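You operate a simulated robot arm through the tools that you are given. There is no shell and no other tool. Be economical: measure what you need, move in short steps, check, and stop when the job is done.

Carry out the task below with a simulated two-armed robot. There is one attempt and no reset: what you move stays moved.

TASK
Put the flat hose reel away: red valve shut, blue clamp slack, hose wound in.
Fine: in that order, holding each piece while you turn; then stand the reel in the yellow bay.

The check looks at the end state, three seconds after you hand in, the way a careful person would. Anything else that was tipped, shoved, dropped, spilled or broken makes it a failure.

THE ROBOT
Two 7-joint arms with three-finger grippers on one trunk, on a base that drives. Base frame: it is fixed to the floor where the robot stands at the start and does not move with it; the origin is under the middle of the robot, x ahead of it, y to its left, z up; the surface under the hand at the start is at about z = 0.8. Lengths are in m, angles in rad, forces in N, time in s.
The left shoulder is at the start at [0.07, 0.146, 1.237], the right one opposite. With the tool pointing down near the work surface each hand reaches from about 0.1 to 0.66 m from the robot's upright axis, wherever it stands, measured 20 degrees to its own side. Places, roughly: blue lever of the loose valve [0.8, -0.9, 1.4]; blue wing of the hose clamp [0.5, -0.5, 0.9]; crank of the hose reel [0.5, -0.9, 0.9]; green lever of the loose valve [0.8, -0.2, 1.4]; hose end of the reel [0.4, -1, 0.8]; red lever of the loose valve [0.5, -0.1, 0.9]; red wing of the hose clamp [0.8, -0.7, 0.3]; valve with the red lever (30x8x8 cm) [0.5, 0, 0.8]; yellow bay on the long table [0.5, -1.2, 0.8]; yellow lever of the loose valve [0.8, -0.7, 1.4]; yellow wing of the hose clamp [0.8, 0, 0.3]. Payload 2.2 kg a hand.
The tool frame of a hand sits at the grasp point between the pads (the TCP): z along the fingers, y along the line on which they close. The tips reach 0.028 m beyond it. The gripper opens to 0.102 m. The gripper's body begins 0.071 m behind the TCP.
Orientation is told as [roll, pitch, yaw] about the base's x, y, z axes, in that order, counted from this pose: with the fingers straight down and closing along the base's y, the tool's x points along the base's -x, its y along +y and its z along -z.

THE INTERFACE
- The arms move only by the tool apply_moves. It takes "left_targets", "right_targets" or both (then of equal length, played together; a hand with none holds still); each is a list of rows, each a list of 7 numbers: the shift along the tool's x, y, z in units of 400 mm (1.0 is 400 mm), then the turn, a rotation vector about the tool's x, y, z in units of 120 degrees (1.0 is 120 degrees), then the opening, from 0 (shut) to 1 (fully open). In form: [[tx, ty, tz, wx, wy, wz, grip], ...]. A call has 1 to 12 rows; each row is the pose to reach, as a shift and turn from the pose commanded when the call began, along the tool's axes at that moment. A call with a number of a shift or a turn outside -1 to 1 is refused whole. A row lasts 0.2 s, in which the tool goes at most 0.05 m and 0.15 rad; a call with a longer step from one row to the next is refused whole, and so is a gripper value outside its range. A pose out of reach is approached as far as the arm can. The call stops where the force on the tool passes 50 N (or 10 N more than at its start, if that is more) or the arm is blocked; 0.2 s more then pass. The fingers move at their own pace and stop on an object; they squeeze with about 43 N. The grip force told is the motor's: it shows also when the fingers shut on nothing. Time passes only in rows, and 0.2 s behind the last, so rows that repeat a pose let the fingers close. It gives the time, the measured TCP pose, the force on the tool (base axes), the opening and the grip force at its end, in the units of the frame above (readings bear some noise), with the torque about the TCP (base axes, N m) and any sound that the robot's microphone picked up.
- Cameras (640 x 400 px; columns grow to the right, rows downward): "scene" is now at [0.1262, -0.0369, 1.4391]; the picture's right is [-0.31, -0.95, 0.00], its down [-0.73, 0.24, -0.64] and it looks along [0.61, -0.20, -0.77] (base axes); focal length 265 px, centre (320, 200). "left" rides on the left gripper at [0.072, 0.038, -0.086] in its tool frame; the picture's right is [-0.46, 0.89, 0.00], its down [-0.60, -0.32, -0.73] and it looks along [-0.65, -0.34, 0.68] (tool axes); focal length 256 px, centre (320, 200). "right" rides on the right gripper at [0.069, 0.044, -0.086] in its tool frame; the picture's right is [-0.53, 0.85, 0.00], its down [-0.58, -0.36, -0.73] and it looks along [-0.62, -0.39, 0.68] (tool axes); focal length 256 px, centre (320, 200). There is no depth. A picture from a camera that has moved, and an enlarged one, comes with that camera's place and axes in the base frame and with its lens. The place of the scene camera against the robot may be out by one fixed shift of up to 0.018 m in any direction.
- grab_frame(camera): a new picture of that camera. No time passes.
- lift_body(by): slides the trunk up (or, below 0, down) by that many m; the arms and the scene camera ride with it, the base frame stays. It gives what a move gives, with no picture.
- roll_base(legs): drives the robot by 1 to 6 legs, each [ahead, left, turn to the left] in m, m and rad, along the robot's own axes; the way and the turn of a leg run together, so that a leg with both is an arc; at most 1.5 m and 3.142 rad a leg. The arms and the cameras ride along, it lands a little off, and it stops where it bumps. It gives what a move gives.
- turn_head(pan, tilt): turns the head with the scene camera to pan (to the left, within 1.501 rad either way) and tilt (down, from -0.506 to 1.204), counted from straight ahead of the robot. It gives what a move gives.
- inspect(camera, box): a new picture of the part [left, top, right, bottom] of that camera's present view, enlarged. No time passes.
- hand_in(): hands the job in; it is judged then, once.

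Work in short steps. Places have to be worked out from the pictures, the camera data and where the tool is seen: move nearer, look again, correct. Check each grasp and each placing, and mend what went wrong. You have 120 turns and 88 pictures in all, those below and enlarged ones among them. Open the grippers and draw the arms clear of the work before you hand the job in, unless the task says otherwise; then end with one line.

The tools are called after ">>>" by a JSON object that holds its "op" and its "data". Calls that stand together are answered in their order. apply_moves: Moves the arms, as the interface text tells. Its arguments: {"type":"object","properties":{"left_targets":{"type":"array"},"right_targets":{"type":"array"}},"required":[]} The other tools are called the same way: lift_body (by) slides the trunk up or down; roll_base (legs) drives the base; turn_head (pan, tilt) turns the head that bears the scene camera; grab_frame (camera) takes a picture; inspect (camera, box) takes an enlarged picture of a part of a camera's view; hand_in () hands the job in.

At the start:

```text
t: 0.0
left_ee_pos: [0.4762, -0.0255, 1.1636]
left_tcp_rot: [0.0, -0.001, -0.001]
left_ft_force: [1.1, 0.1, 0.3]
left_moment: [-0.01, 0.0, 0.02]
left_opening: 0.1021
left_finger_force: 0.0
right_ee_pos: [0.3341, -0.3571, 1.2119]
right_tcp_rot: [0.0, 0.002, -0.001]
right_ft_force: [0.5, -0.1, -0.5]
right_moment: [-0.01, -0.01, 0.02]
right_opening: 0.1018
right_finger_force: 0.3
trunk travel left (down, up): [-0.775, 0.165]
robot x, y, heading: [0.0009, -0.0013, -0.003]
head pan, tilt: [-0.314, 0.876]
```

scene: 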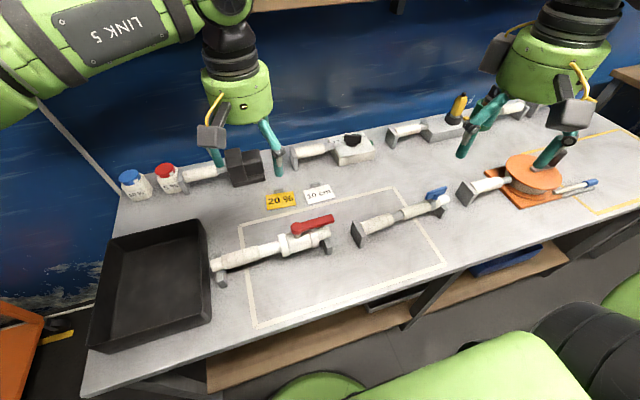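
right: 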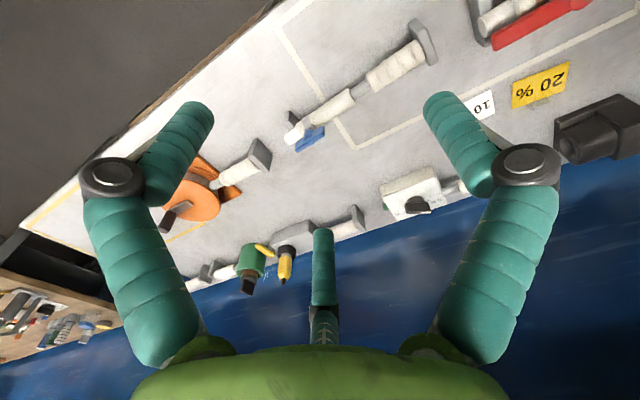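
left: 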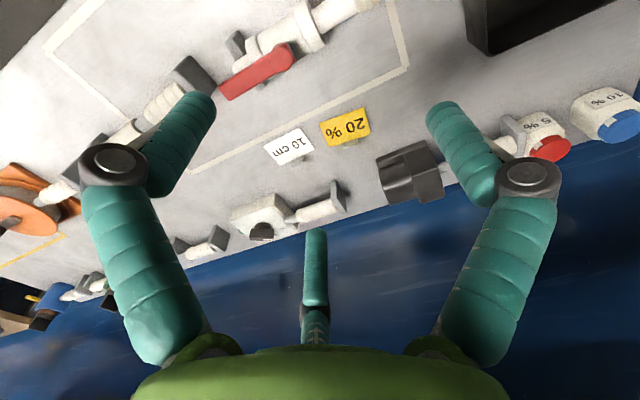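

I'll first look closer at the valve, the clamp and the reel.

>>> {"op": "inspect", "data": {"camera": "scene", "box": [190, 170, 350, 270]}}

>>> {"op": "inspect", "data": {"camera": "scene", "box": [340, 170, 500, 270]}}

>>> {"op": "inspect", "data": {"camera": "scene", "box": [450, 120, 640, 240]}}

>>> {"op": "inspect", "data": {"camera": "left", "box": [140, 0, 440, 190]}}

```text
4.00 times, centred on (270, 220) of scene
camera zoom: at [0.1262, -0.0369, 1.4391], right [-0.31, -0.95, 0.0], down [-0.73, 0.24, -0.64], along [0.61, -0.2, -0.77], focal length 1061 px, centre (520, 120)
```

zoom: 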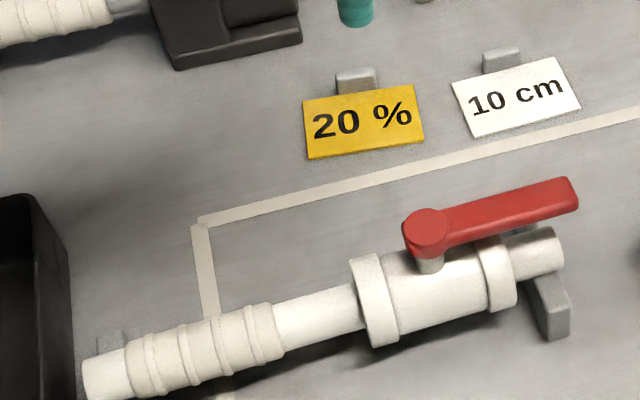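

```text
4.00 times, centred on (420, 220) of scene
camera zoom: at [0.1262, -0.0369, 1.4391], right [-0.31, -0.95, 0.0], down [-0.73, 0.24, -0.64], along [0.61, -0.2, -0.77], focal length 1061 px, centre (-80, 120)
```

zoom: 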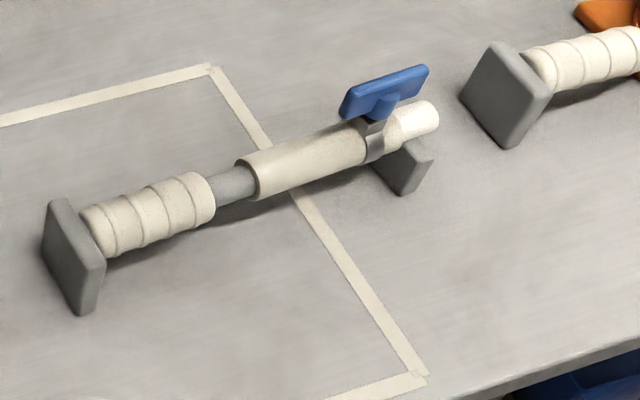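

```text
3.33 times, centred on (545, 180) of scene
camera zoom: at [0.1262, -0.0369, 1.4391], right [-0.31, -0.95, 0.0], down [-0.73, 0.24, -0.64], along [0.61, -0.2, -0.77], focal length 884 px, centre (-430, 267)
```

zoom: 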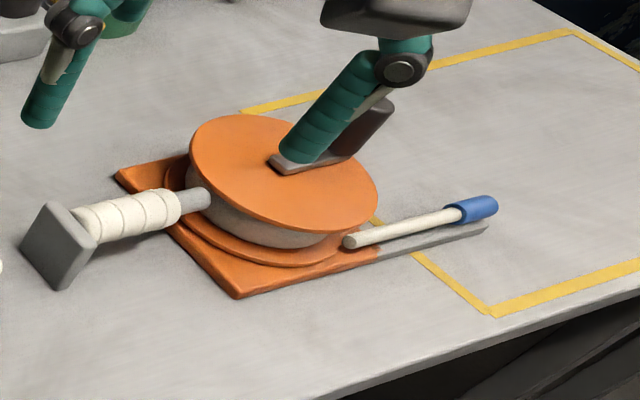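

```text
2.11 times, centred on (290, 95) of left
camera zoom: at [0.4048, 0.0134, 1.249], right [0.46, 0.89, 0.0], down [0.6, -0.32, 0.73], along [0.65, -0.34, -0.68], focal length 539 px, centre (383, 421)
```

zoom: 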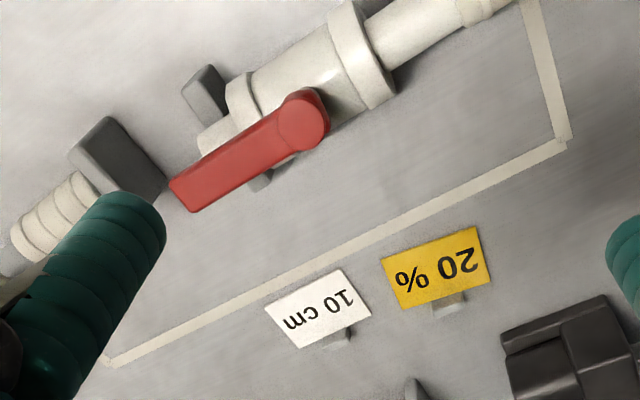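

The red lever lies along the pipe (open), with its pivot about (0.486,-0.085,0.89) and its tip about y=-0.18. The ribbed grip is near y=0.06. I'll bring both hands over them, turned to close along x.

>>> {"op": "apply_moves", "data": {"left_targets": [[-0.002, 0.022, 0.036, 0, 0, 0.068, 1], [-0.004, 0.044, 0.073, 0, 0, 0.136, 1], [-0.007, 0.065, 0.109, 0, 0, 0.205, 1], [-0.009, 0.087, 0.145, 0, 0, 0.273, 1], [-0.011, 0.109, 0.182, 0, 0, 0.341, 1], [-0.014, 0.131, 0.218, 0, 0, 0.409, 1], [-0.016, 0.153, 0.255, 0, 0, 0.477, 1], [-0.018, 0.175, 0.291, 0, 0, 0.545, 1], [-0.02, 0.196, 0.327, 0, 0, 0.614, 1], [-0.023, 0.218, 0.364, 0, 0, 0.682, 1], [-0.025, 0.24, 0.4, 0, 0, 0.75, 1]], "right_targets": [[-0.035, 0.044, 0.037, 0, 0, -0.068, 1], [-0.069, 0.087, 0.074, 0, 0, -0.136, 1], [-0.104, 0.131, 0.11, 0, 0, -0.205, 1], [-0.138, 0.175, 0.147, 0, 0, -0.273, 1], [-0.173, 0.218, 0.184, 0, 0, -0.341, 1], [-0.207, 0.262, 0.221, 0, 0, -0.409, 1], [-0.242, 0.305, 0.258, 0, 0, -0.477, 1], [-0.276, 0.349, 0.295, 0, 0, -0.545, 1], [-0.311, 0.393, 0.331, 0, 0, -0.614, 1], [-0.345, 0.436, 0.368, 0, 0, -0.682, 1], [-0.38, 0.48, 0.405, 0, 0, -0.75, 1]]}}

>>> {"op": "grab_frame", "data": {"camera": "left"}}

>>> {"op": "grab_frame", "data": {"camera": "right"}}

>>> {"op": "grab_frame", "data": {"camera": "scene"}}

```text
t: 2.4
left_ee_pos: [0.482, 0.0824, 1.0159]
left_tcp_rot: [0.134, 0.02, -1.177]
left_ft_force: [-0.2, 1.8, 0.0]
left_moment: [-0.14, 0.06, 0.02]
left_opening: 0.102
left_finger_force: 0.0
left hand out of reach, approached as far as the arm can: row 8, 9, 10, 11
right_ee_pos: [0.3497, -0.0937, 1.0787]
right_tcp_rot: [-0.037, 0.056, 1.514]
right_ft_force: [1.2, 3.0, 0.4]
right_moment: [-0.1, 0.04, 0.0]
right_opening: 0.1019
right_finger_force: 0.0
right hand out of reach, approached as far as the arm can: row 7, 8, 9, 10, 11
trunk travel left (down, up): [-0.775, 0.165]
robot x, y, heading: [0.0015, 0.0, 0.003]
head pan, tilt: [-0.314, 0.876]
```

```text
80 pictures are left
camera left: at [0.4799, 0.1599, 1.1061], right [0.99, -0.1, 0.11], down [-0.15, -0.73, 0.67], along [0.02, -0.68, -0.73], focal length 256 px, centre (320, 200)
```

left: 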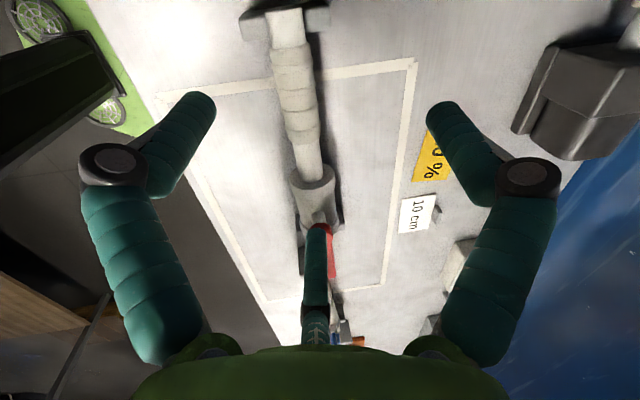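

```text
79 pictures are left
camera right: at [0.2996, -0.155, 1.1683], right [-0.81, 0.58, -0.06], down [0.37, 0.6, 0.71], along [0.45, 0.55, -0.7], focal length 256 px, centre (320, 200)
```

right: 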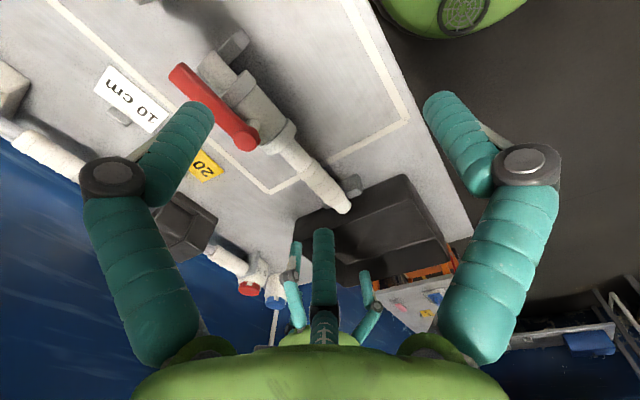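

```text
78 pictures are left
camera scene: at [0.1282, -0.0279, 1.439], right [-0.31, -0.95, 0.01], down [-0.73, 0.23, -0.64], along [0.61, -0.2, -0.77], focal length 265 px, centre (320, 200)
```

scene: 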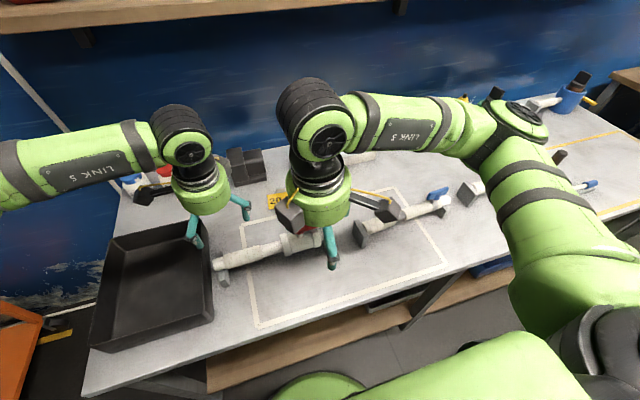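

The inward turn runs into a wrist limit, so I'll turn both hands back to yaw 0, a little higher, and then try turning outward.

>>> {"op": "apply_moves", "data": {"left_targets": [[0, 0, -0.02, 0, 0, -0.068, 1], [0, 0, -0.04, 0, 0, -0.136, 1], [0, 0, -0.06, 0, 0, -0.205, 1], [0, 0, -0.08, 0, 0, -0.273, 1], [0, 0, -0.1, 0, 0, -0.341, 1], [0, 0, -0.12, 0, 0, -0.409, 1], [0, 0, -0.14, 0, 0, -0.477, 1], [0, 0, -0.16, 0, 0, -0.545, 1], [0, 0, -0.18, 0, 0, -0.614, 1], [0, 0, -0.2, 0, 0, -0.682, 1], [0, 0, -0.2, 0, 0, -0.75, 1]], "right_targets": [[0.02, 0, -0.02, 0, 0, 0.068, 1], [0.04, 0, -0.04, 0, 0, 0.136, 1], [0.06, 0, -0.06, 0, 0, 0.205, 1], [0.08, 0, -0.08, 0, 0, 0.273, 1], [0.1, 0, -0.1, 0, 0, 0.341, 1], [0.12, 0, -0.12, 0, 0, 0.409, 1], [0.14, 0, -0.14, 0, 0, 0.477, 1], [0.16, 0, -0.16, 0, 0, 0.545, 1], [0.18, 0, -0.18, 0, 0, 0.614, 1], [0.2, 0, -0.2, 0, 0, 0.682, 1], [0.2, 0, -0.2, 0, 0, 0.75, 1]]}}

```text
t: 4.8
left_ee_pos: [0.4716, 0.0713, 1.0955]
left_tcp_rot: [0.024, -0.14, 0.393]
left_ft_force: [-0.2, 1.0, -0.4]
left_moment: [0.03, 0.03, -0.03]
left_opening: 0.1018
left_finger_force: 0.1
right_ee_pos: [0.342, -0.1777, 1.1644]
right_tcp_rot: [-0.049, -0.04, -0.062]
right_ft_force: [0.2, -0.2, 0.8]
right_moment: [-0.03, 0.03, -0.03]
right_opening: 0.1021
right_finger_force: 0.0
trunk travel left (down, up): [-0.775, 0.165]
robot x, y, heading: [0.0018, -0.0011, -0.001]
head pan, tilt: [-0.314, 0.876]
```

Yaw is back near zero. Now I'll try the outward turn, left to +90° and right to -90°.

>>> {"op": "apply_moves", "data": {"left_targets": [[0, 0, 0, -0.003, 0.006, -0.051, 1], [0, 0, 0, -0.005, 0.012, -0.102, 1], [0, 0, 0, -0.008, 0.018, -0.153, 1], [0, 0, 0, -0.011, 0.024, -0.204, 1], [0, 0, 0, -0.013, 0.03, -0.255, 1], [0, 0, 0, -0.016, 0.036, -0.305, 1], [0, 0, 0, -0.018, 0.042, -0.356, 1], [0, 0, 0, -0.021, 0.048, -0.407, 1], [0, 0, 0, -0.024, 0.054, -0.458, 1], [0, 0, 0, -0.026, 0.06, -0.509, 1], [0, 0, 0, -0.029, 0.066, -0.56, 1]], "right_targets": [[-0.025, -0.005, 0.015, 0, 0.003, 0.065, 1], [-0.049, -0.009, 0.029, -0.001, 0.006, 0.131, 1], [-0.074, -0.014, 0.044, -0.001, 0.009, 0.196, 1], [-0.098, -0.018, 0.058, -0.001, 0.012, 0.261, 1], [-0.123, -0.023, 0.073, -0.002, 0.015, 0.327, 1], [-0.147, -0.027, 0.087, -0.002, 0.018, 0.392, 1], [-0.172, -0.032, 0.102, -0.003, 0.021, 0.458, 1], [-0.196, -0.036, 0.116, -0.003, 0.024, 0.523, 1], [-0.221, -0.041, 0.131, -0.003, 0.027, 0.588, 1], [-0.245, -0.045, 0.145, -0.004, 0.03, 0.654, 1], [-0.27, -0.05, 0.16, -0.004, 0.033, 0.719, 1]]}}

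```text
t: 7.2
left_ee_pos: [0.4715, 0.0704, 1.0957]
left_tcp_rot: [0.0, 0.001, 1.57]
left_ft_force: [0.2, 0.1, 0.1]
left_moment: [-0.02, 0.02, 0.04]
left_opening: 0.102
left_finger_force: 0.0
right_ee_pos: [0.4499, -0.208, 1.1071]
right_tcp_rot: [0.0, 0.001, -1.569]
right_ft_force: [0.0, 0.4, 0.4]
right_moment: [0.02, -0.01, 0.01]
right_opening: 0.1021
right_finger_force: 0.0
trunk travel left (down, up): [-0.775, 0.165]
robot x, y, heading: [0.0008, -0.0012, 0.002]
head pan, tilt: [-0.314, 0.876]
```

Outward works exactly. Now a look from both hands to locate the lever and grip.

>>> {"op": "grab_frame", "data": {"camera": "right"}}

>>> {"op": "grab_frame", "data": {"camera": "left"}}

```text
77 pictures are left
camera right: at [0.4937, -0.1384, 1.1929], right [0.85, -0.53, 0.0], down [-0.36, -0.58, 0.73], along [-0.39, -0.62, -0.68], focal length 256 px, centre (320, 200)
```

right: 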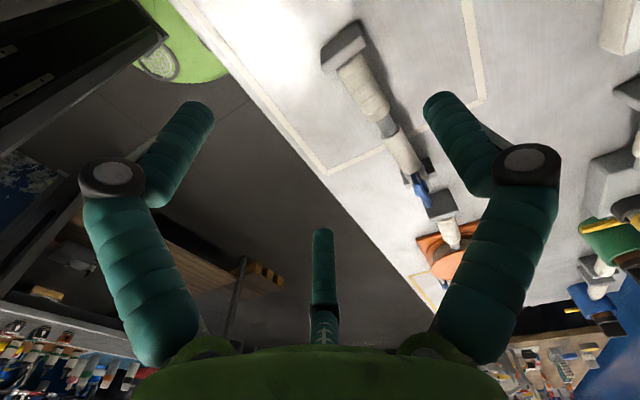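

```text
76 pictures are left
camera left: at [0.434, 0.0001, 1.1815], right [-0.88, 0.47, 0.0], down [0.32, 0.6, 0.73], along [0.34, 0.65, -0.68], focal length 256 px, centre (320, 200)
```

left: 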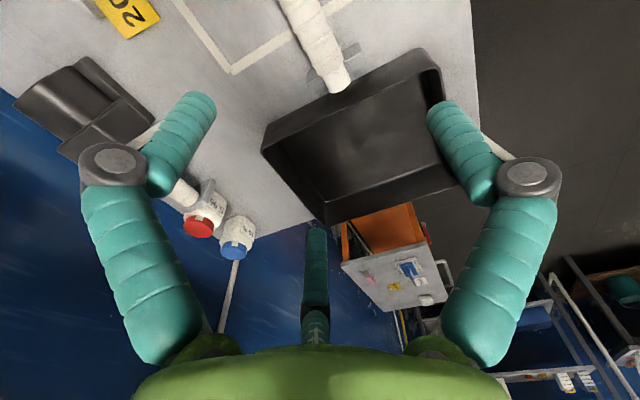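

From several views the lever pivot is at about (0.485,-0.081,0.90), its tip at y≈-0.175, and the grip centre at about (0.484,0.08,0.845). I'll lower both hands part way and look.

>>> {"op": "apply_moves", "data": {"left_targets": [[-0.006, -0.008, 0.1, 0, 0, 0, 1], [-0.012, -0.016, 0.2, 0, 0, 0, 1], [-0.018, -0.024, 0.3, 0, 0, 0, 1], [-0.024, -0.031, 0.414, 0, 0, 0, 1], [-0.024, -0.031, 0.414, 0, 0, 0, 1]], "right_targets": [[0.033, 0.022, 0.09, 0, 0, 0, 0.7], [0.066, 0.044, 0.18, 0, 0, 0, 0.6], [0.1, 0.066, 0.27, 0, 0, 0, 0.6], [0.133, 0.088, 0.368, 0, 0, 0, 0.6], [0.133, 0.088, 0.368, 0, 0, 0, 0.6]]}}

>>> {"op": "grab_frame", "data": {"camera": "right"}}

>>> {"op": "grab_frame", "data": {"camera": "left"}}

>>> {"op": "inspect", "data": {"camera": "scene", "box": [170, 150, 400, 300]}}

```text
t: 8.4
left_ee_pos: [0.4825, 0.0802, 0.9306]
left_tcp_rot: [-0.002, 0.0, 1.565]
left_ft_force: [0.1, -0.5, -0.6]
left_moment: [0.05, -0.03, 0.0]
left_opening: 0.102
left_finger_force: 0.1
right_ee_pos: [0.4847, -0.1557, 0.9593]
right_tcp_rot: [0.0, 0.001, -1.565]
right_ft_force: [0.1, 0.0, 0.4]
right_moment: [0.0, -0.02, 0.01]
right_opening: 0.0611
right_finger_force: 0.0
trunk travel left (down, up): [-0.775, 0.165]
robot x, y, heading: [-0.0018, 0.0008, 0.001]
head pan, tilt: [-0.314, 0.876]
```

```text
75 pictures are left
camera right: at [0.5275, -0.0854, 1.0462], right [0.85, -0.53, 0.0], down [-0.36, -0.58, 0.73], along [-0.39, -0.62, -0.68], focal length 256 px, centre (320, 200)
```

right: 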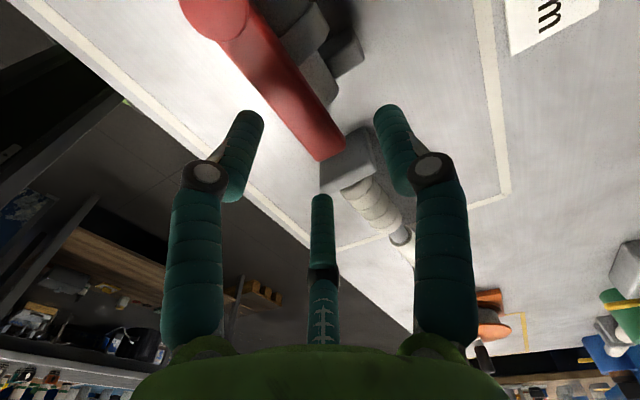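

```text
74 pictures are left
camera left: at [0.4452, 0.0099, 1.0163], right [-0.88, 0.47, 0.0], down [0.32, 0.6, 0.73], along [0.34, 0.65, -0.68], focal length 256 px, centre (320, 200)
```

left: 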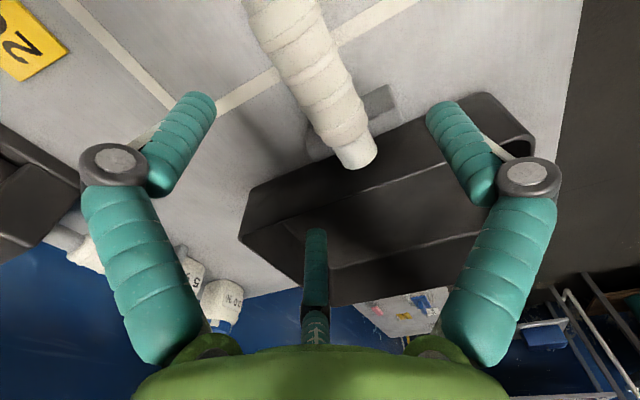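

```text
2.67 times, centred on (285, 225) of scene
camera zoom: at [0.1251, -0.0375, 1.4392], right [-0.31, -0.95, 0.0], down [-0.73, 0.24, -0.64], along [0.61, -0.2, -0.77], focal length 708 px, centre (413, 133)
```

zoom: 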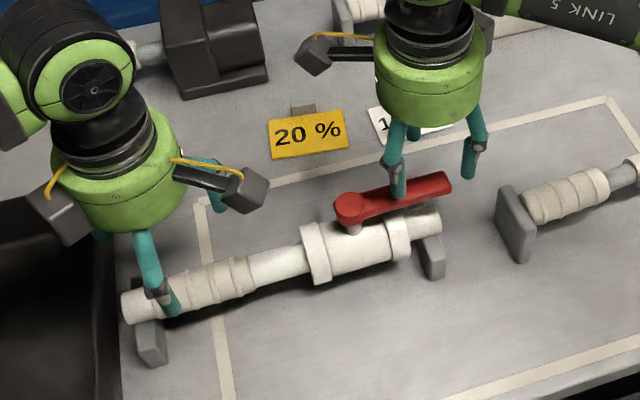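

Both are aligned well. I'll lower the left hand onto the ribbed grip and close it.

>>> {"op": "apply_moves", "data": {"left_targets": [[0, 0, 0.07, 0, 0, 0, 1], [0, 0, 0.14, 0, 0, 0, 1], [0, 0, 0.212, 0, 0, 0, 1], [0, 0, 0.212, 0, 0, 0, 0.5], [0, 0, 0.212, 0, 0, 0, 0.3], [0, 0, 0.212, 0, 0, 0, 0.0], [0, 0, 0.212, 0, 0, 0, 0.0]]}}

>>> {"op": "inspect", "data": {"camera": "scene", "box": [170, 150, 400, 300]}}

```text
t: 10.0
left_ee_pos: [0.4823, 0.0799, 0.85]
left_tcp_rot: [-0.011, 0.001, 1.567]
left_ft_force: [-1.8, 7.5, 37.2]
left_moment: [1.16, -0.66, 0.3]
left_opening: 0.082
left_finger_force: 43.4
right_ee_pos: [0.481, -0.1538, 0.962]
right_tcp_rot: [0.003, -0.002, -1.565]
right_ft_force: [-0.4, 1.2, 0.7]
right_moment: [0.01, -0.01, -0.01]
right_opening: 0.0614
right_finger_force: 0.0
trunk travel left (down, up): [-0.775, 0.165]
robot x, y, heading: [-0.001, 0.0021, 0.0]
head pan, tilt: [-0.314, 0.876]
```

```text
2.67 times, centred on (285, 225) of scene
camera zoom: at [0.1196, -0.0365, 1.4399], right [-0.31, -0.95, 0.0], down [-0.73, 0.24, -0.64], along [0.61, -0.2, -0.77], focal length 708 px, centre (413, 133)
```

zoom: 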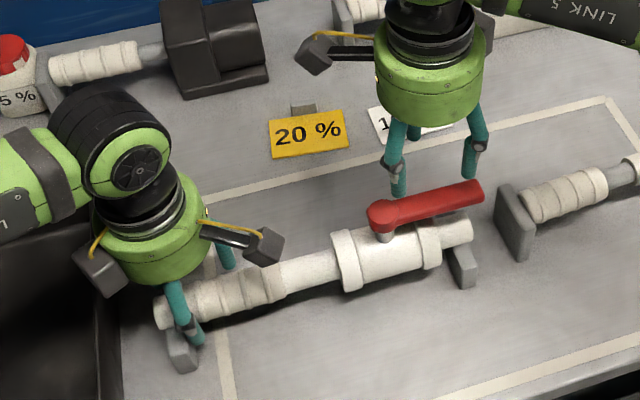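

The opening reads 0.082 and the valve slid about 3 cm in -y, so the fingers caught the end foot, which is nearer than I judged. I'll open, lift and look again.

>>> {"op": "apply_moves", "data": {"left_targets": [[0, 0, 0, 0, 0, 0, 1], [0, 0, 0, 0, 0, 0, 1], [0, 0, -0.08, 0, 0, 0, 1], [0, 0, -0.16, 0, 0, 0, 1], [0.05, 0, -0.24, 0, 0, 0, 1], [0.1, 0, -0.3, 0, 0, 0, 1]]}}

>>> {"op": "grab_frame", "data": {"camera": "left"}}

>>> {"op": "inspect", "data": {"camera": "scene", "box": [170, 150, 400, 300]}}

```text
t: 11.4
left_ee_pos: [0.4827, 0.0385, 0.9644]
left_tcp_rot: [0.0, -0.003, 1.566]
left_ft_force: [0.5, -0.4, -0.3]
left_moment: [0.0, -0.02, -0.01]
left_opening: 0.1017
left_finger_force: 0.0
right_ee_pos: [0.485, -0.1555, 0.9592]
right_tcp_rot: [-0.004, 0.001, -1.568]
right_ft_force: [-1.0, 0.3, -0.4]
right_moment: [0.01, 0.01, 0.03]
right_opening: 0.0613
right_finger_force: 0.0
trunk travel left (down, up): [-0.775, 0.165]
robot x, y, heading: [-0.0042, 0.0004, 0.001]
head pan, tilt: [-0.314, 0.876]
```

```text
71 pictures are left
camera left: at [0.4452, -0.0313, 1.0512], right [-0.88, 0.47, 0.0], down [0.32, 0.6, 0.73], along [0.34, 0.65, -0.68], focal length 256 px, centre (320, 200)
```

left: 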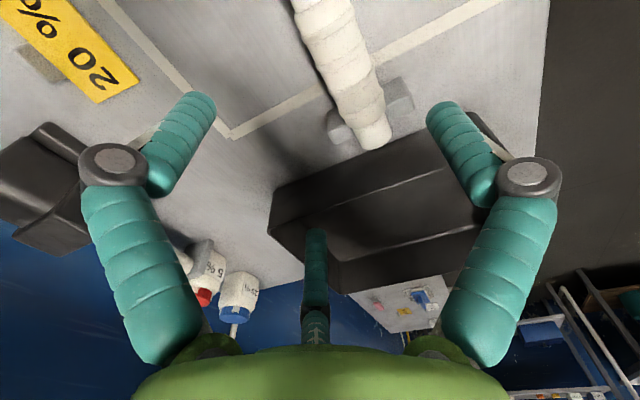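

```text
2.67 times, centred on (285, 225) of scene
camera zoom: at [0.1262, -0.0384, 1.4391], right [-0.31, -0.95, 0.0], down [-0.73, 0.24, -0.64], along [0.61, -0.2, -0.77], focal length 708 px, centre (413, 133)
```

zoom: 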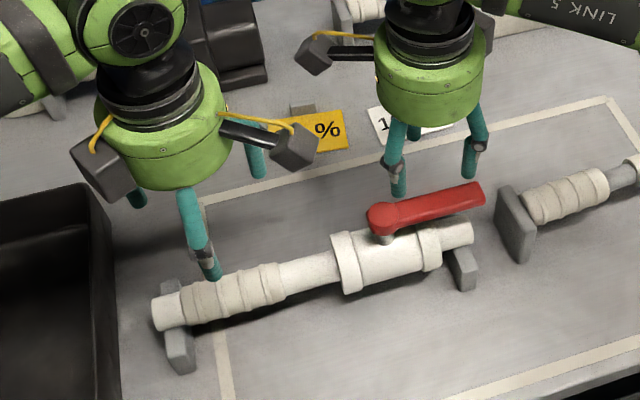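

The sleeve centre is now about (0.459,0.03,z≈0.855) with the foot at y≈0.09. I'll come down in the middle of the sleeve and close.

>>> {"op": "apply_moves", "data": {"left_targets": [[0.01, 0.03, 0.05, 0, 0, 0, 1], [0.021, 0.059, 0.1, 0, 0, 0, 1], [0.021, 0.059, 0.18, 0, 0, 0, 1], [0.021, 0.059, 0.26, 0, 0, 0, 1], [0.021, 0.059, 0.26, 0, 0, 0, 0.7], [0.021, 0.059, 0.26, 0, 0, 0, 0.5], [0.021, 0.059, 0.26, 0, 0, 0, 0.3], [0.021, 0.059, 0.26, 0, 0, 0, 0.2], [0.021, 0.059, 0.26, 0, 0, 0, 0.2]]}}

>>> {"op": "inspect", "data": {"camera": "scene", "box": [170, 150, 400, 300]}}

>>> {"op": "grab_frame", "data": {"camera": "right"}}

```text
t: 13.4
left_ee_pos: [0.458, 0.0316, 0.8617]
left_tcp_rot: [-0.001, -0.001, 1.565]
left_ft_force: [0.6, -1.2, 4.1]
left_moment: [-0.13, 0.13, 0.24]
left_opening: 0.0481
left_finger_force: 42.4
right_ee_pos: [0.4852, -0.1548, 0.9592]
right_tcp_rot: [-0.001, -0.003, -1.565]
right_ft_force: [-0.5, -0.6, 0.4]
right_moment: [0.0, 0.01, -0.01]
right_opening: 0.0615
right_finger_force: 0.1
trunk travel left (down, up): [-0.775, 0.165]
robot x, y, heading: [-0.0022, 0.001, 0.0]
head pan, tilt: [-0.314, 0.876]
```

```text
2.67 times, centred on (285, 225) of scene
camera zoom: at [0.1258, -0.0372, 1.4392], right [-0.31, -0.95, 0.0], down [-0.73, 0.24, -0.64], along [0.61, -0.2, -0.77], focal length 708 px, centre (413, 133)
```

zoom: 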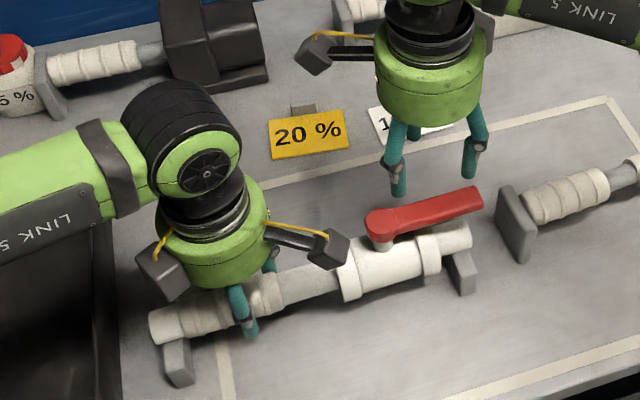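

```text
68 pictures are left
camera right: at [0.5279, -0.0854, 1.0464], right [0.85, -0.53, 0.0], down [-0.36, -0.58, 0.73], along [-0.39, -0.62, -0.68], focal length 256 px, centre (320, 200)
```

right: 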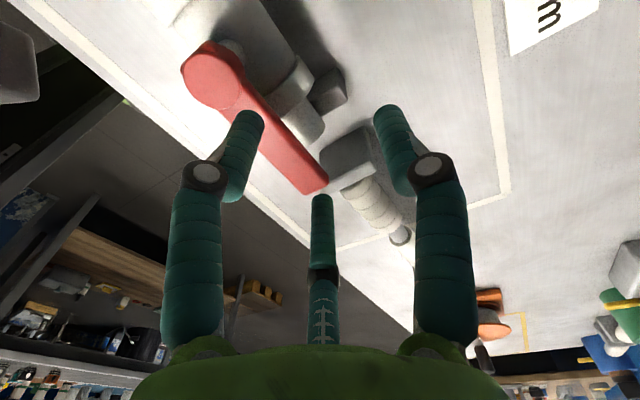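

The left hand holds the sleeve (opening 0.048). The lever now has its pivot at about (0.455,-0.101) and its tip at about (0.456,-0.197), so I'll lower the right hand onto the lever near its end and close.

>>> {"op": "apply_moves", "data": {"right_targets": [[-0.021, -0.036, 0.03, 0, 0, 0, 0.6], [-0.0425, -0.0725, 0.06, 0, 0, 0, 0.6], [-0.0425, -0.0725, 0.1, 0, 0, 0, 0.6], [-0.0425, -0.0725, 0.128, 0, 0, 0, 0.6], [-0.0425, -0.0725, 0.128, 0, 0, 0, 0.35], [-0.0425, -0.0725, 0.128, 0, 0, 0, 0.15], [-0.0425, -0.0725, 0.128, 0, 0, 0, 0.1], [-0.0425, -0.0725, 0.128, 0, 0, 0, 0.1]]}}

>>> {"op": "grab_frame", "data": {"camera": "right"}}

```text
t: 14.2
left_ee_pos: [0.4579, 0.0315, 0.8601]
left_tcp_rot: [0.0, 0.001, 1.577]
left_ft_force: [1.0, -0.9, 1.8]
left_moment: [0.18, 0.4, 0.63]
left_opening: 0.0478
left_finger_force: 43.1
right_ee_pos: [0.4596, -0.1677, 0.9365]
right_tcp_rot: [0.023, 0.015, -1.562]
right_ft_force: [-5.9, 0.1, 18.0]
right_moment: [0.33, 0.44, 0.38]
right_opening: 0.0697
right_finger_force: 5.5
trunk travel left (down, up): [-0.775, 0.165]
robot x, y, heading: [0.003, 0.0005, -0.004]
head pan, tilt: [-0.314, 0.876]
stopped in row 3 (right hand): the force on the tool passed its limit at 58 N (the readings are from after the stop); the commanded pose is now the measured one
```

```text
67 pictures are left
camera right: at [0.5003, -0.1003, 1.0264], right [0.85, -0.53, 0.01], down [-0.38, -0.59, 0.71], along [-0.37, -0.61, -0.7], focal length 256 px, centre (320, 200)
```

right: 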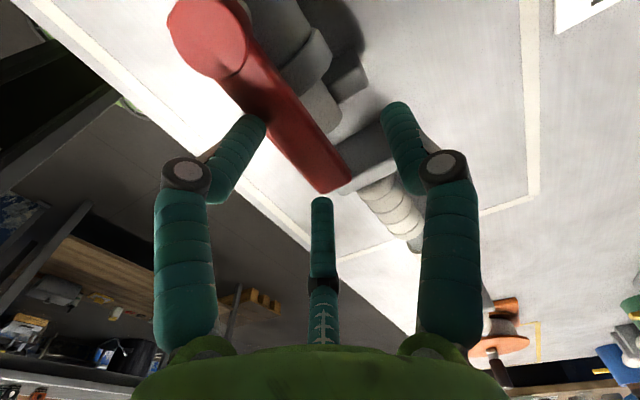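

The inner finger landed on the lever's edge: the lever lies nearer, centred on x≈0.447 with its top at z≈0.908. I'll lift, open wider, shift 12 mm toward me and retry.

>>> {"op": "apply_moves", "data": {"right_targets": [[0, 0, -0.05, 0, 0, 0, 0.7], [0, -0.03, -0.05, 0, 0, 0, 0.9], [0, -0.03, -0.05, 0, 0, 0, 0.9], [0, -0.03, 0.01, 0, 0, 0, 0.9], [0, -0.03, 0.065, 0, 0, 0, 0.9], [0, -0.03, 0.065, 0, 0, 0, 0.9]]}}

>>> {"op": "grab_frame", "data": {"camera": "right"}}

>>> {"op": "inspect", "data": {"camera": "scene", "box": [170, 150, 400, 300]}}

```text
t: 15.6
left_ee_pos: [0.4577, 0.0311, 0.8603]
left_tcp_rot: [-0.003, 0.003, 1.571]
left_ft_force: [2.4, 1.0, 21.8]
left_moment: [-0.14, 0.14, 0.81]
left_opening: 0.0475
left_finger_force: 43.2
right_ee_pos: [0.4485, -0.1699, 0.9099]
right_tcp_rot: [0.02, 0.011, -1.564]
right_ft_force: [-0.1, -1.1, 0.3]
right_moment: [-0.04, 0.0, -0.02]
right_opening: 0.0916
right_finger_force: 0.0
trunk travel left (down, up): [-0.775, 0.165]
robot x, y, heading: [-0.0012, 0.0013, 0.003]
head pan, tilt: [-0.314, 0.876]
```

```text
66 pictures are left
camera right: at [0.4898, -0.1013, 0.9975], right [0.85, -0.53, 0.01], down [-0.37, -0.59, 0.72], along [-0.37, -0.61, -0.7], focal length 256 px, centre (320, 200)
```

right: 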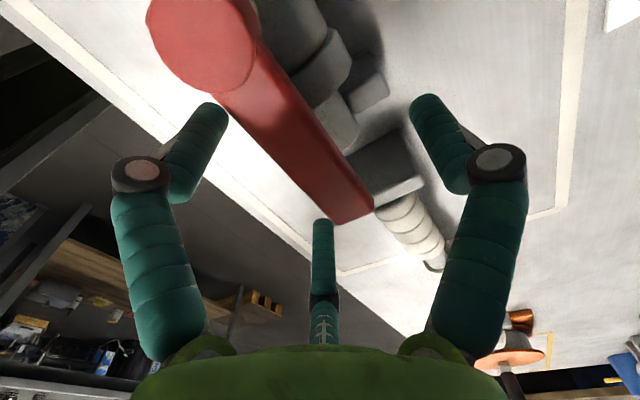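

```text
2.67 times, centred on (285, 225) of scene
camera zoom: at [0.1239, -0.0371, 1.4395], right [-0.31, -0.95, 0.0], down [-0.73, 0.24, -0.64], along [0.61, -0.2, -0.77], focal length 708 px, centre (413, 133)
```

zoom: 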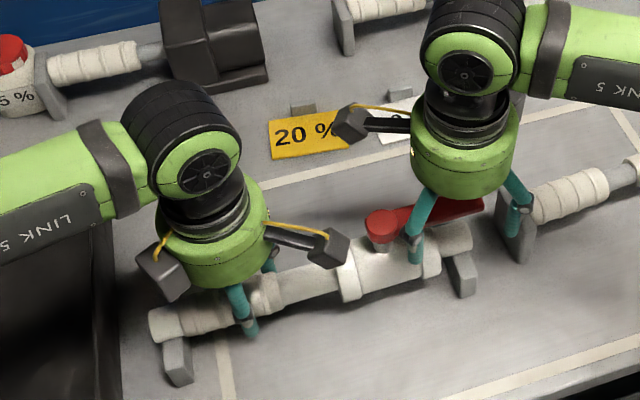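

The fingers now straddle the lever, so I'll close on it.

>>> {"op": "apply_moves", "data": {"right_targets": [[0, 0, 0, 0, 0, 0, 0.6], [0, 0, 0, 0, 0, 0, 0.4], [0, 0, 0, 0, 0, 0, 0.2], [0, 0, 0, 0, 0, 0, 0.1]]}}

>>> {"op": "inspect", "data": {"camera": "right", "box": [100, 0, 480, 240]}}

```text
t: 16.6
left_ee_pos: [0.4594, 0.0301, 0.8601]
left_tcp_rot: [-0.003, 0.001, 1.572]
left_ft_force: [10.0, -4.4, 14.1]
left_moment: [0.4, 0.21, 1.22]
left_opening: 0.0472
left_finger_force: 43.0
right_ee_pos: [0.4469, -0.1677, 0.9095]
right_tcp_rot: [0.015, 0.011, -1.562]
right_ft_force: [-10.4, 5.5, 2.7]
right_moment: [0.24, 0.11, 0.46]
right_opening: 0.0339
right_finger_force: 42.8
trunk travel left (down, up): [-0.775, 0.165]
robot x, y, heading: [-0.0005, 0.0006, 0.002]
head pan, tilt: [-0.314, 0.876]
```

```text
1.67 times, centred on (290, 120) of right
camera zoom: at [0.4883, -0.1, 0.9975], right [0.85, -0.53, 0.01], down [-0.37, -0.59, 0.72], along [-0.37, -0.61, -0.7], focal length 427 px, centre (370, 333)
```

zoom: 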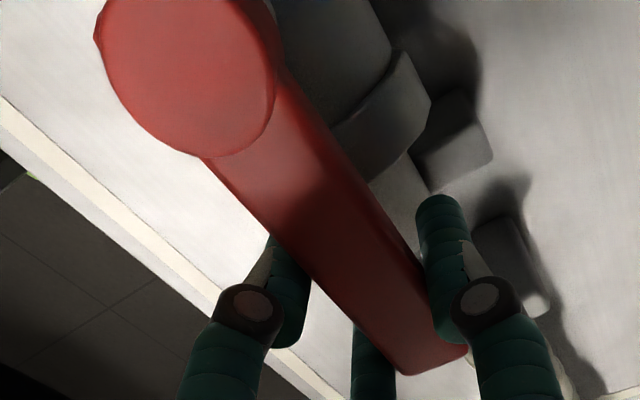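

The lever is gripped, with its pivot about (0.450,-0.102) and a radius of 0.066. I'll try a small counter-clockwise turn first and read the forces.

>>> {"op": "apply_moves", "data": {"right_targets": [[0, 0.0165, 0, 0, 0, -0.048, 0.1], [0.0018, 0.033, 0, 0, 0, -0.0955, 0.1], [0.005, 0.049, 0, 0, 0, -0.143, 0.1]]}}

>>> {"op": "inspect", "data": {"camera": "scene", "box": [170, 150, 400, 300]}}

```text
t: 17.4
left_ee_pos: [0.4605, 0.0317, 0.862]
left_tcp_rot: [-0.004, 0.002, 1.595]
left_ft_force: [14.2, -0.9, 9.0]
left_moment: [-1.6, -0.07, 5.93]
left_opening: 0.05
left_finger_force: 43.2
right_ee_pos: [0.4671, -0.1691, 0.9082]
right_tcp_rot: [0.015, 0.003, -1.28]
right_ft_force: [-16.7, -2.0, 4.9]
right_moment: [0.12, 0.31, -3.56]
right_opening: 0.038
right_finger_force: 43.1
trunk travel left (down, up): [-0.775, 0.165]
robot x, y, heading: [-0.0009, 0.0008, -0.002]
head pan, tilt: [-0.314, 0.876]
```

```text
2.67 times, centred on (285, 225) of scene
camera zoom: at [0.1237, -0.037, 1.4394], right [-0.31, -0.95, 0.0], down [-0.73, 0.24, -0.64], along [0.61, -0.2, -0.77], focal length 708 px, centre (413, 133)
```

zoom: 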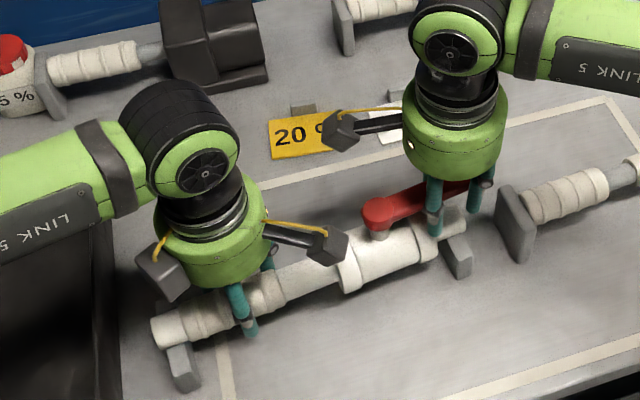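

The lever resists: the moment rose to about 6 N·m and the body began to turn, so this looks like a stop. I'll go back and turn clockwise.

>>> {"op": "apply_moves", "data": {"right_targets": [[0.0016, -0.0163, 0, 0, 0, 0.0477, 0.1], [0.0048, -0.0325, 0, 0, 0, 0.0955, 0.1], [0.0097, -0.0483, 0, 0, 0, 0.143, 0.1], [0.016, -0.0635, 0, 0, 0, 0.191, 0.1], [0.0238, -0.0779, 0, 0, 0, 0.2387, 0.1], [0.033, -0.0918, 0, 0, 0, 0.2865, 0.1]]}}

>>> {"op": "inspect", "data": {"camera": "scene", "box": [170, 150, 400, 300]}}

```text
t: 18.8
left_ee_pos: [0.4561, 0.0297, 0.8614]
left_tcp_rot: [0.0, 0.005, 1.573]
left_ft_force: [-4.9, -5.6, 19.3]
left_moment: [-0.17, 0.36, 0.4]
left_opening: 0.0487
left_finger_force: 42.8
right_ee_pos: [0.4288, -0.1653, 0.9082]
right_tcp_rot: [0.016, 0.02, -1.869]
right_ft_force: [5.2, 3.6, 0.1]
right_moment: [-1.22, 0.41, -0.14]
right_opening: 0.0338
right_finger_force: 43.2
trunk travel left (down, up): [-0.775, 0.165]
robot x, y, heading: [0.0001, -0.0005, -0.002]
head pan, tilt: [-0.314, 0.876]
```

```text
2.67 times, centred on (285, 225) of scene
camera zoom: at [0.1236, -0.037, 1.4394], right [-0.31, -0.95, 0.0], down [-0.73, 0.24, -0.64], along [0.61, -0.2, -0.77], focal length 708 px, centre (413, 133)
```

zoom: 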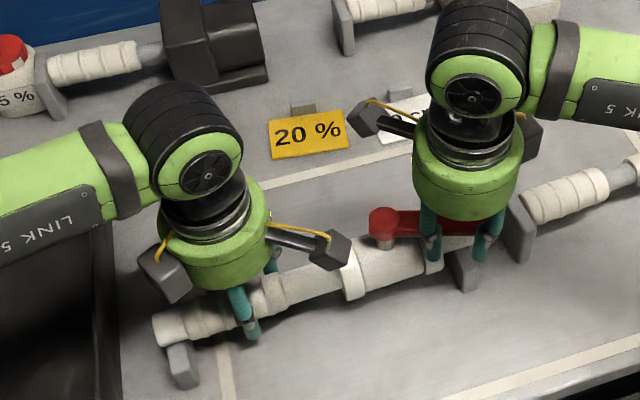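

Clockwise turns freely (forces about 5 N). I'll go on around to 90°.

>>> {"op": "apply_moves", "data": {"right_targets": [[0.0024, -0.0209, 0, 0, 0, 0.0606, 0.1], [0.0074, -0.0413, 0, 0, 0, 0.1213, 0.1], [0.0147, -0.0608, 0, 0, 0, 0.1819, 0.1], [0.0247, -0.0793, 0, 0, 0, 0.2426, 0.1], [0.0367, -0.0964, 0, 0, 0, 0.3032, 0.1], [0.051, -0.1118, 0, 0, 0, 0.3638, 0.1], [0.067, -0.1254, 0, 0, 0, 0.4245, 0.1]]}}

>>> {"op": "inspect", "data": {"camera": "scene", "box": [170, 150, 400, 300]}}

```text
t: 20.4
left_ee_pos: [0.4579, 0.03, 0.8605]
left_tcp_rot: [0.0, 0.003, 1.571]
left_ft_force: [-3.6, -17.1, 14.6]
left_moment: [-0.01, 0.23, 0.53]
left_opening: 0.0477
left_finger_force: 43.3
right_ee_pos: [0.3882, -0.1249, 0.9089]
right_tcp_rot: [-0.006, 0.024, -2.754]
right_ft_force: [5.8, 14.5, 6.2]
right_moment: [-0.32, 0.03, 0.81]
right_opening: 0.0339
right_finger_force: 42.6
trunk travel left (down, up): [-0.775, 0.165]
robot x, y, heading: [0.0044, 0.0034, -0.0]
head pan, tilt: [-0.314, 0.876]
```

```text
2.67 times, centred on (285, 225) of scene
camera zoom: at [0.124, -0.037, 1.4394], right [-0.31, -0.95, 0.0], down [-0.73, 0.24, -0.64], along [0.61, -0.2, -0.77], focal length 708 px, centre (413, 133)
```

zoom: 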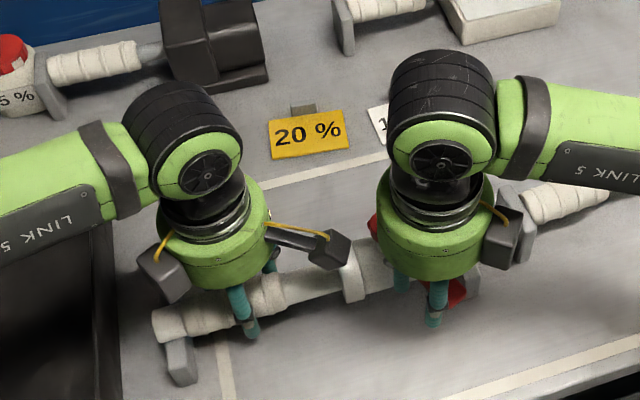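

Still free at about 68°. Finishing the turn to 90°, with a bit over to meet the stop.

>>> {"op": "apply_moves", "data": {"right_targets": [[0.0027, -0.0208, 0, 0, 0, 0.0606, 0.1], [0.0077, -0.0412, 0, 0, 0, 0.1213, 0.1], [0.0151, -0.0608, 0, 0, 0, 0.1824, 0.1], [0.021, -0.0725, 0, 0, 0, 0.22, 0.1]]}}

>>> {"op": "inspect", "data": {"camera": "scene", "box": [170, 150, 400, 300]}}

>>> {"op": "grab_frame", "data": {"camera": "right"}}

```text
t: 21.4
left_ee_pos: [0.4579, 0.0309, 0.8615]
left_tcp_rot: [-0.004, 0.0, 1.568]
left_ft_force: [-0.9, -9.6, 12.2]
left_moment: [-1.2, 0.54, -1.24]
left_opening: 0.0474
left_finger_force: 43.2
right_ee_pos: [0.3845, -0.0955, 0.9091]
right_tcp_rot: [-0.013, 0.018, 3.072]
right_ft_force: [2.4, 5.3, 9.7]
right_moment: [-0.39, -0.69, 2.46]
right_opening: 0.0346
right_finger_force: 43.0
trunk travel left (down, up): [-0.775, 0.165]
robot x, y, heading: [0.0032, -0.0002, -0.004]
head pan, tilt: [-0.314, 0.876]
```

```text
2.67 times, centred on (285, 225) of scene
camera zoom: at [0.1237, -0.0375, 1.4394], right [-0.31, -0.95, 0.0], down [-0.73, 0.24, -0.64], along [0.61, -0.2, -0.77], focal length 708 px, centre (413, 133)
```

zoom: 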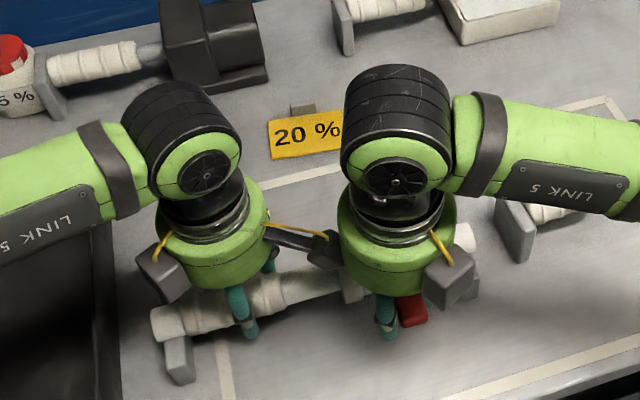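

```text
59 pictures are left
camera right: at [0.4491, -0.1456, 0.9964], right [-0.59, -0.81, -0.02], down [-0.56, 0.4, 0.73], along [-0.58, 0.44, -0.69], focal length 256 px, centre (320, 200)
```

right: 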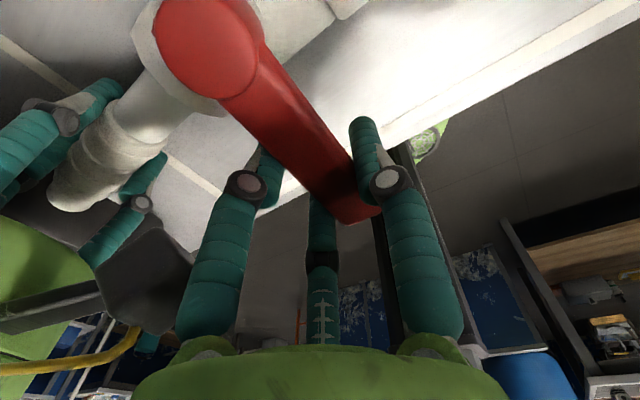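

The lever is across the pipe and the moment rose to 2.5 N·m, so it's at its stop: the valve is shut. I'll release the right hand and lift it straight off.

>>> {"op": "apply_moves", "data": {"right_targets": [[0, 0, 0, 0, 0, -0.015, 0.5], [0, 0, 0, 0, 0, -0.015, 0.6], [0, 0, -0.08, 0, 0, -0.015, 0.6], [0, 0, -0.16, 0, 0, -0.015, 0.6], [0, 0, -0.28, 0, 0, -0.02, 0.6], [0, 0, -0.4, 0, 0, -0.03, 0.6], [0, 0.1, -0.45, 0, 0, -0.1, 0.6], [0, 0.2, -0.45, 0, 0, -0.17, 0.6], [0, 0.3, -0.45, 0, 0, -0.24, 0.6], [0, 0.4, -0.45, 0, 0, -0.31, 0.6]]}}

>>> {"op": "inspect", "data": {"camera": "scene", "box": [170, 150, 400, 300]}}

```text
t: 23.6
left_ee_pos: [0.4591, 0.0311, 0.86]
left_tcp_rot: [-0.002, -0.001, 1.574]
left_ft_force: [1.6, 1.9, 18.1]
left_moment: [0.93, -0.13, 0.07]
left_opening: 0.0473
left_finger_force: 43.2
right_ee_pos: [0.3713, -0.2585, 1.0864]
right_tcp_rot: [0.0, 0.024, -2.562]
right_ft_force: [-0.6, 0.4, -1.2]
right_moment: [0.01, 0.02, 0.0]
right_opening: 0.0613
right_finger_force: 0.1
trunk travel left (down, up): [-0.775, 0.165]
robot x, y, heading: [-0.002, -0.0006, 0.001]
head pan, tilt: [-0.314, 0.876]
```

```text
2.67 times, centred on (285, 225) of scene
camera zoom: at [0.1234, -0.0377, 1.4394], right [-0.31, -0.95, 0.0], down [-0.73, 0.24, -0.64], along [0.61, -0.2, -0.77], focal length 708 px, centre (413, 133)
```

zoom: 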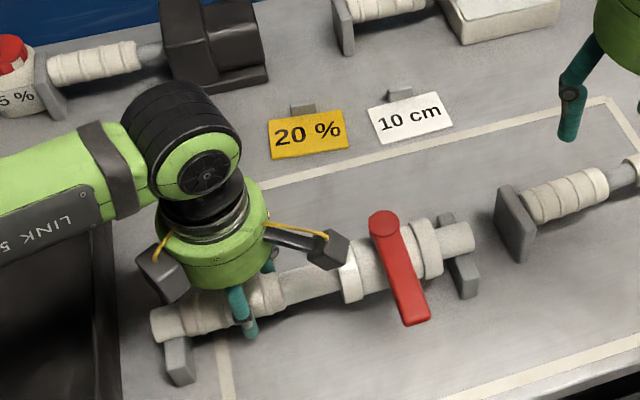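

The lever is square across the pipe. I'll slide the valve back to roughly where it first stood, then open and lift the left hand.

>>> {"op": "apply_moves", "data": {"left_targets": [[-0.012, -0.01, -0.004, 0, 0, 0, 0.2], [-0.035, -0.03, -0.004, 0, 0, 0, 0.2], [-0.0675, -0.045, -0.004, 0, 0, 0, 0.2], [-0.0675, -0.045, 0.002, 0, 0, 0, 0.2], [-0.0675, -0.045, 0.002, 0, 0, 0, 0.8], [-0.0675, -0.045, 0.002, 0, 0, 0, 1], [-0.0675, -0.045, -0.1, 0, 0, 0, 1], [-0.0675, -0.045, -0.2, 0, 0, 0, 1], [-0.0675, -0.045, -0.32, 0, 0, 0, 1], [-0.0675, -0.045, -0.44, 0, 0, 0, 1], [-0.0675, -0.045, -0.55, 0, 0, 0, 1]]}}

>>> {"op": "grab_frame", "data": {"camera": "scene"}}

```text
t: 26.0
left_ee_pos: [0.4779, 0.059, 1.0789]
left_tcp_rot: [0.003, 0.0, 1.572]
left_ft_force: [0.0, 0.3, -0.4]
left_moment: [0.01, 0.0, 0.02]
left_opening: 0.1019
left_finger_force: 0.1
right_ee_pos: [0.374, -0.2582, 1.0861]
right_tcp_rot: [-0.001, 0.02, -2.568]
right_ft_force: [-0.3, 1.2, -0.4]
right_moment: [0.02, 0.02, 0.03]
right_opening: 0.061
right_finger_force: 0.0
trunk travel left (down, up): [-0.775, 0.165]
robot x, y, heading: [-0.001, -0.0015, -0.0]
head pan, tilt: [-0.314, 0.876]
```

```text
57 pictures are left
camera scene: at [0.1257, -0.0375, 1.4391], right [-0.31, -0.95, 0.0], down [-0.73, 0.24, -0.64], along [0.61, -0.2, -0.77], focal length 265 px, centre (320, 200)
```

scene: 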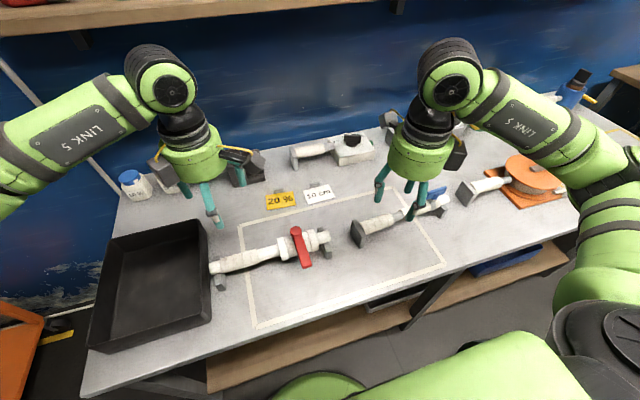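

The valve is done. I'll drive 0.38 m to the right to work on the clamp.

>>> {"op": "roll_base", "data": {"legs": [[0, -0.38, 0]]}}

>>> {"op": "grab_frame", "data": {"camera": "scene"}}

>>> {"op": "grab_frame", "data": {"camera": "left"}}

```text
t: 28.4
left_ee_pos: [0.4787, -0.3218, 1.0776]
left_tcp_rot: [0.002, 0.002, 1.569]
left_ft_force: [0.6, 0.3, -0.3]
left_moment: [0.0, 0.02, 0.0]
left_opening: 0.1023
left_finger_force: 0.2
right_ee_pos: [0.3731, -0.6383, 1.0861]
right_tcp_rot: [0.0, 0.021, -2.568]
right_ft_force: [-0.3, 0.5, -0.1]
right_moment: [-0.03, 0.05, 0.02]
right_opening: 0.0611
right_finger_force: 0.0
trunk travel left (down, up): [-0.775, 0.165]
robot x, y, heading: [0.0024, -0.3801, 0.002]
head pan, tilt: [-0.314, 0.876]
```

```text
56 pictures are left
camera scene: at [0.126, -0.4177, 1.4392], right [-0.31, -0.95, 0.0], down [-0.73, 0.24, -0.64], along [0.61, -0.2, -0.77], focal length 265 px, centre (320, 200)
```

scene: 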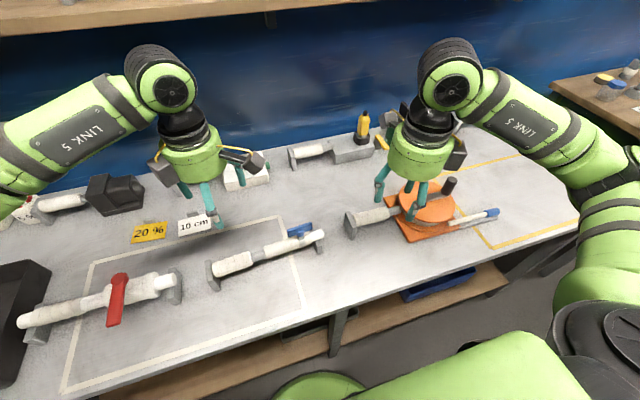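

```text
55 pictures are left
camera left: at [0.441, -0.3929, 1.1643], right [-0.89, 0.46, 0.0], down [0.32, 0.6, 0.73], along [0.34, 0.65, -0.68], focal length 256 px, centre (320, 200)
```

left: 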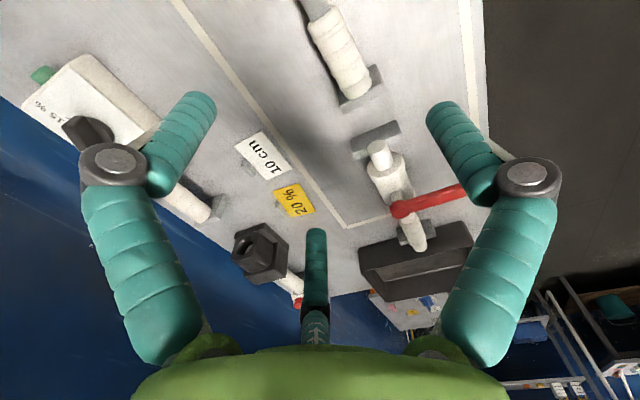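

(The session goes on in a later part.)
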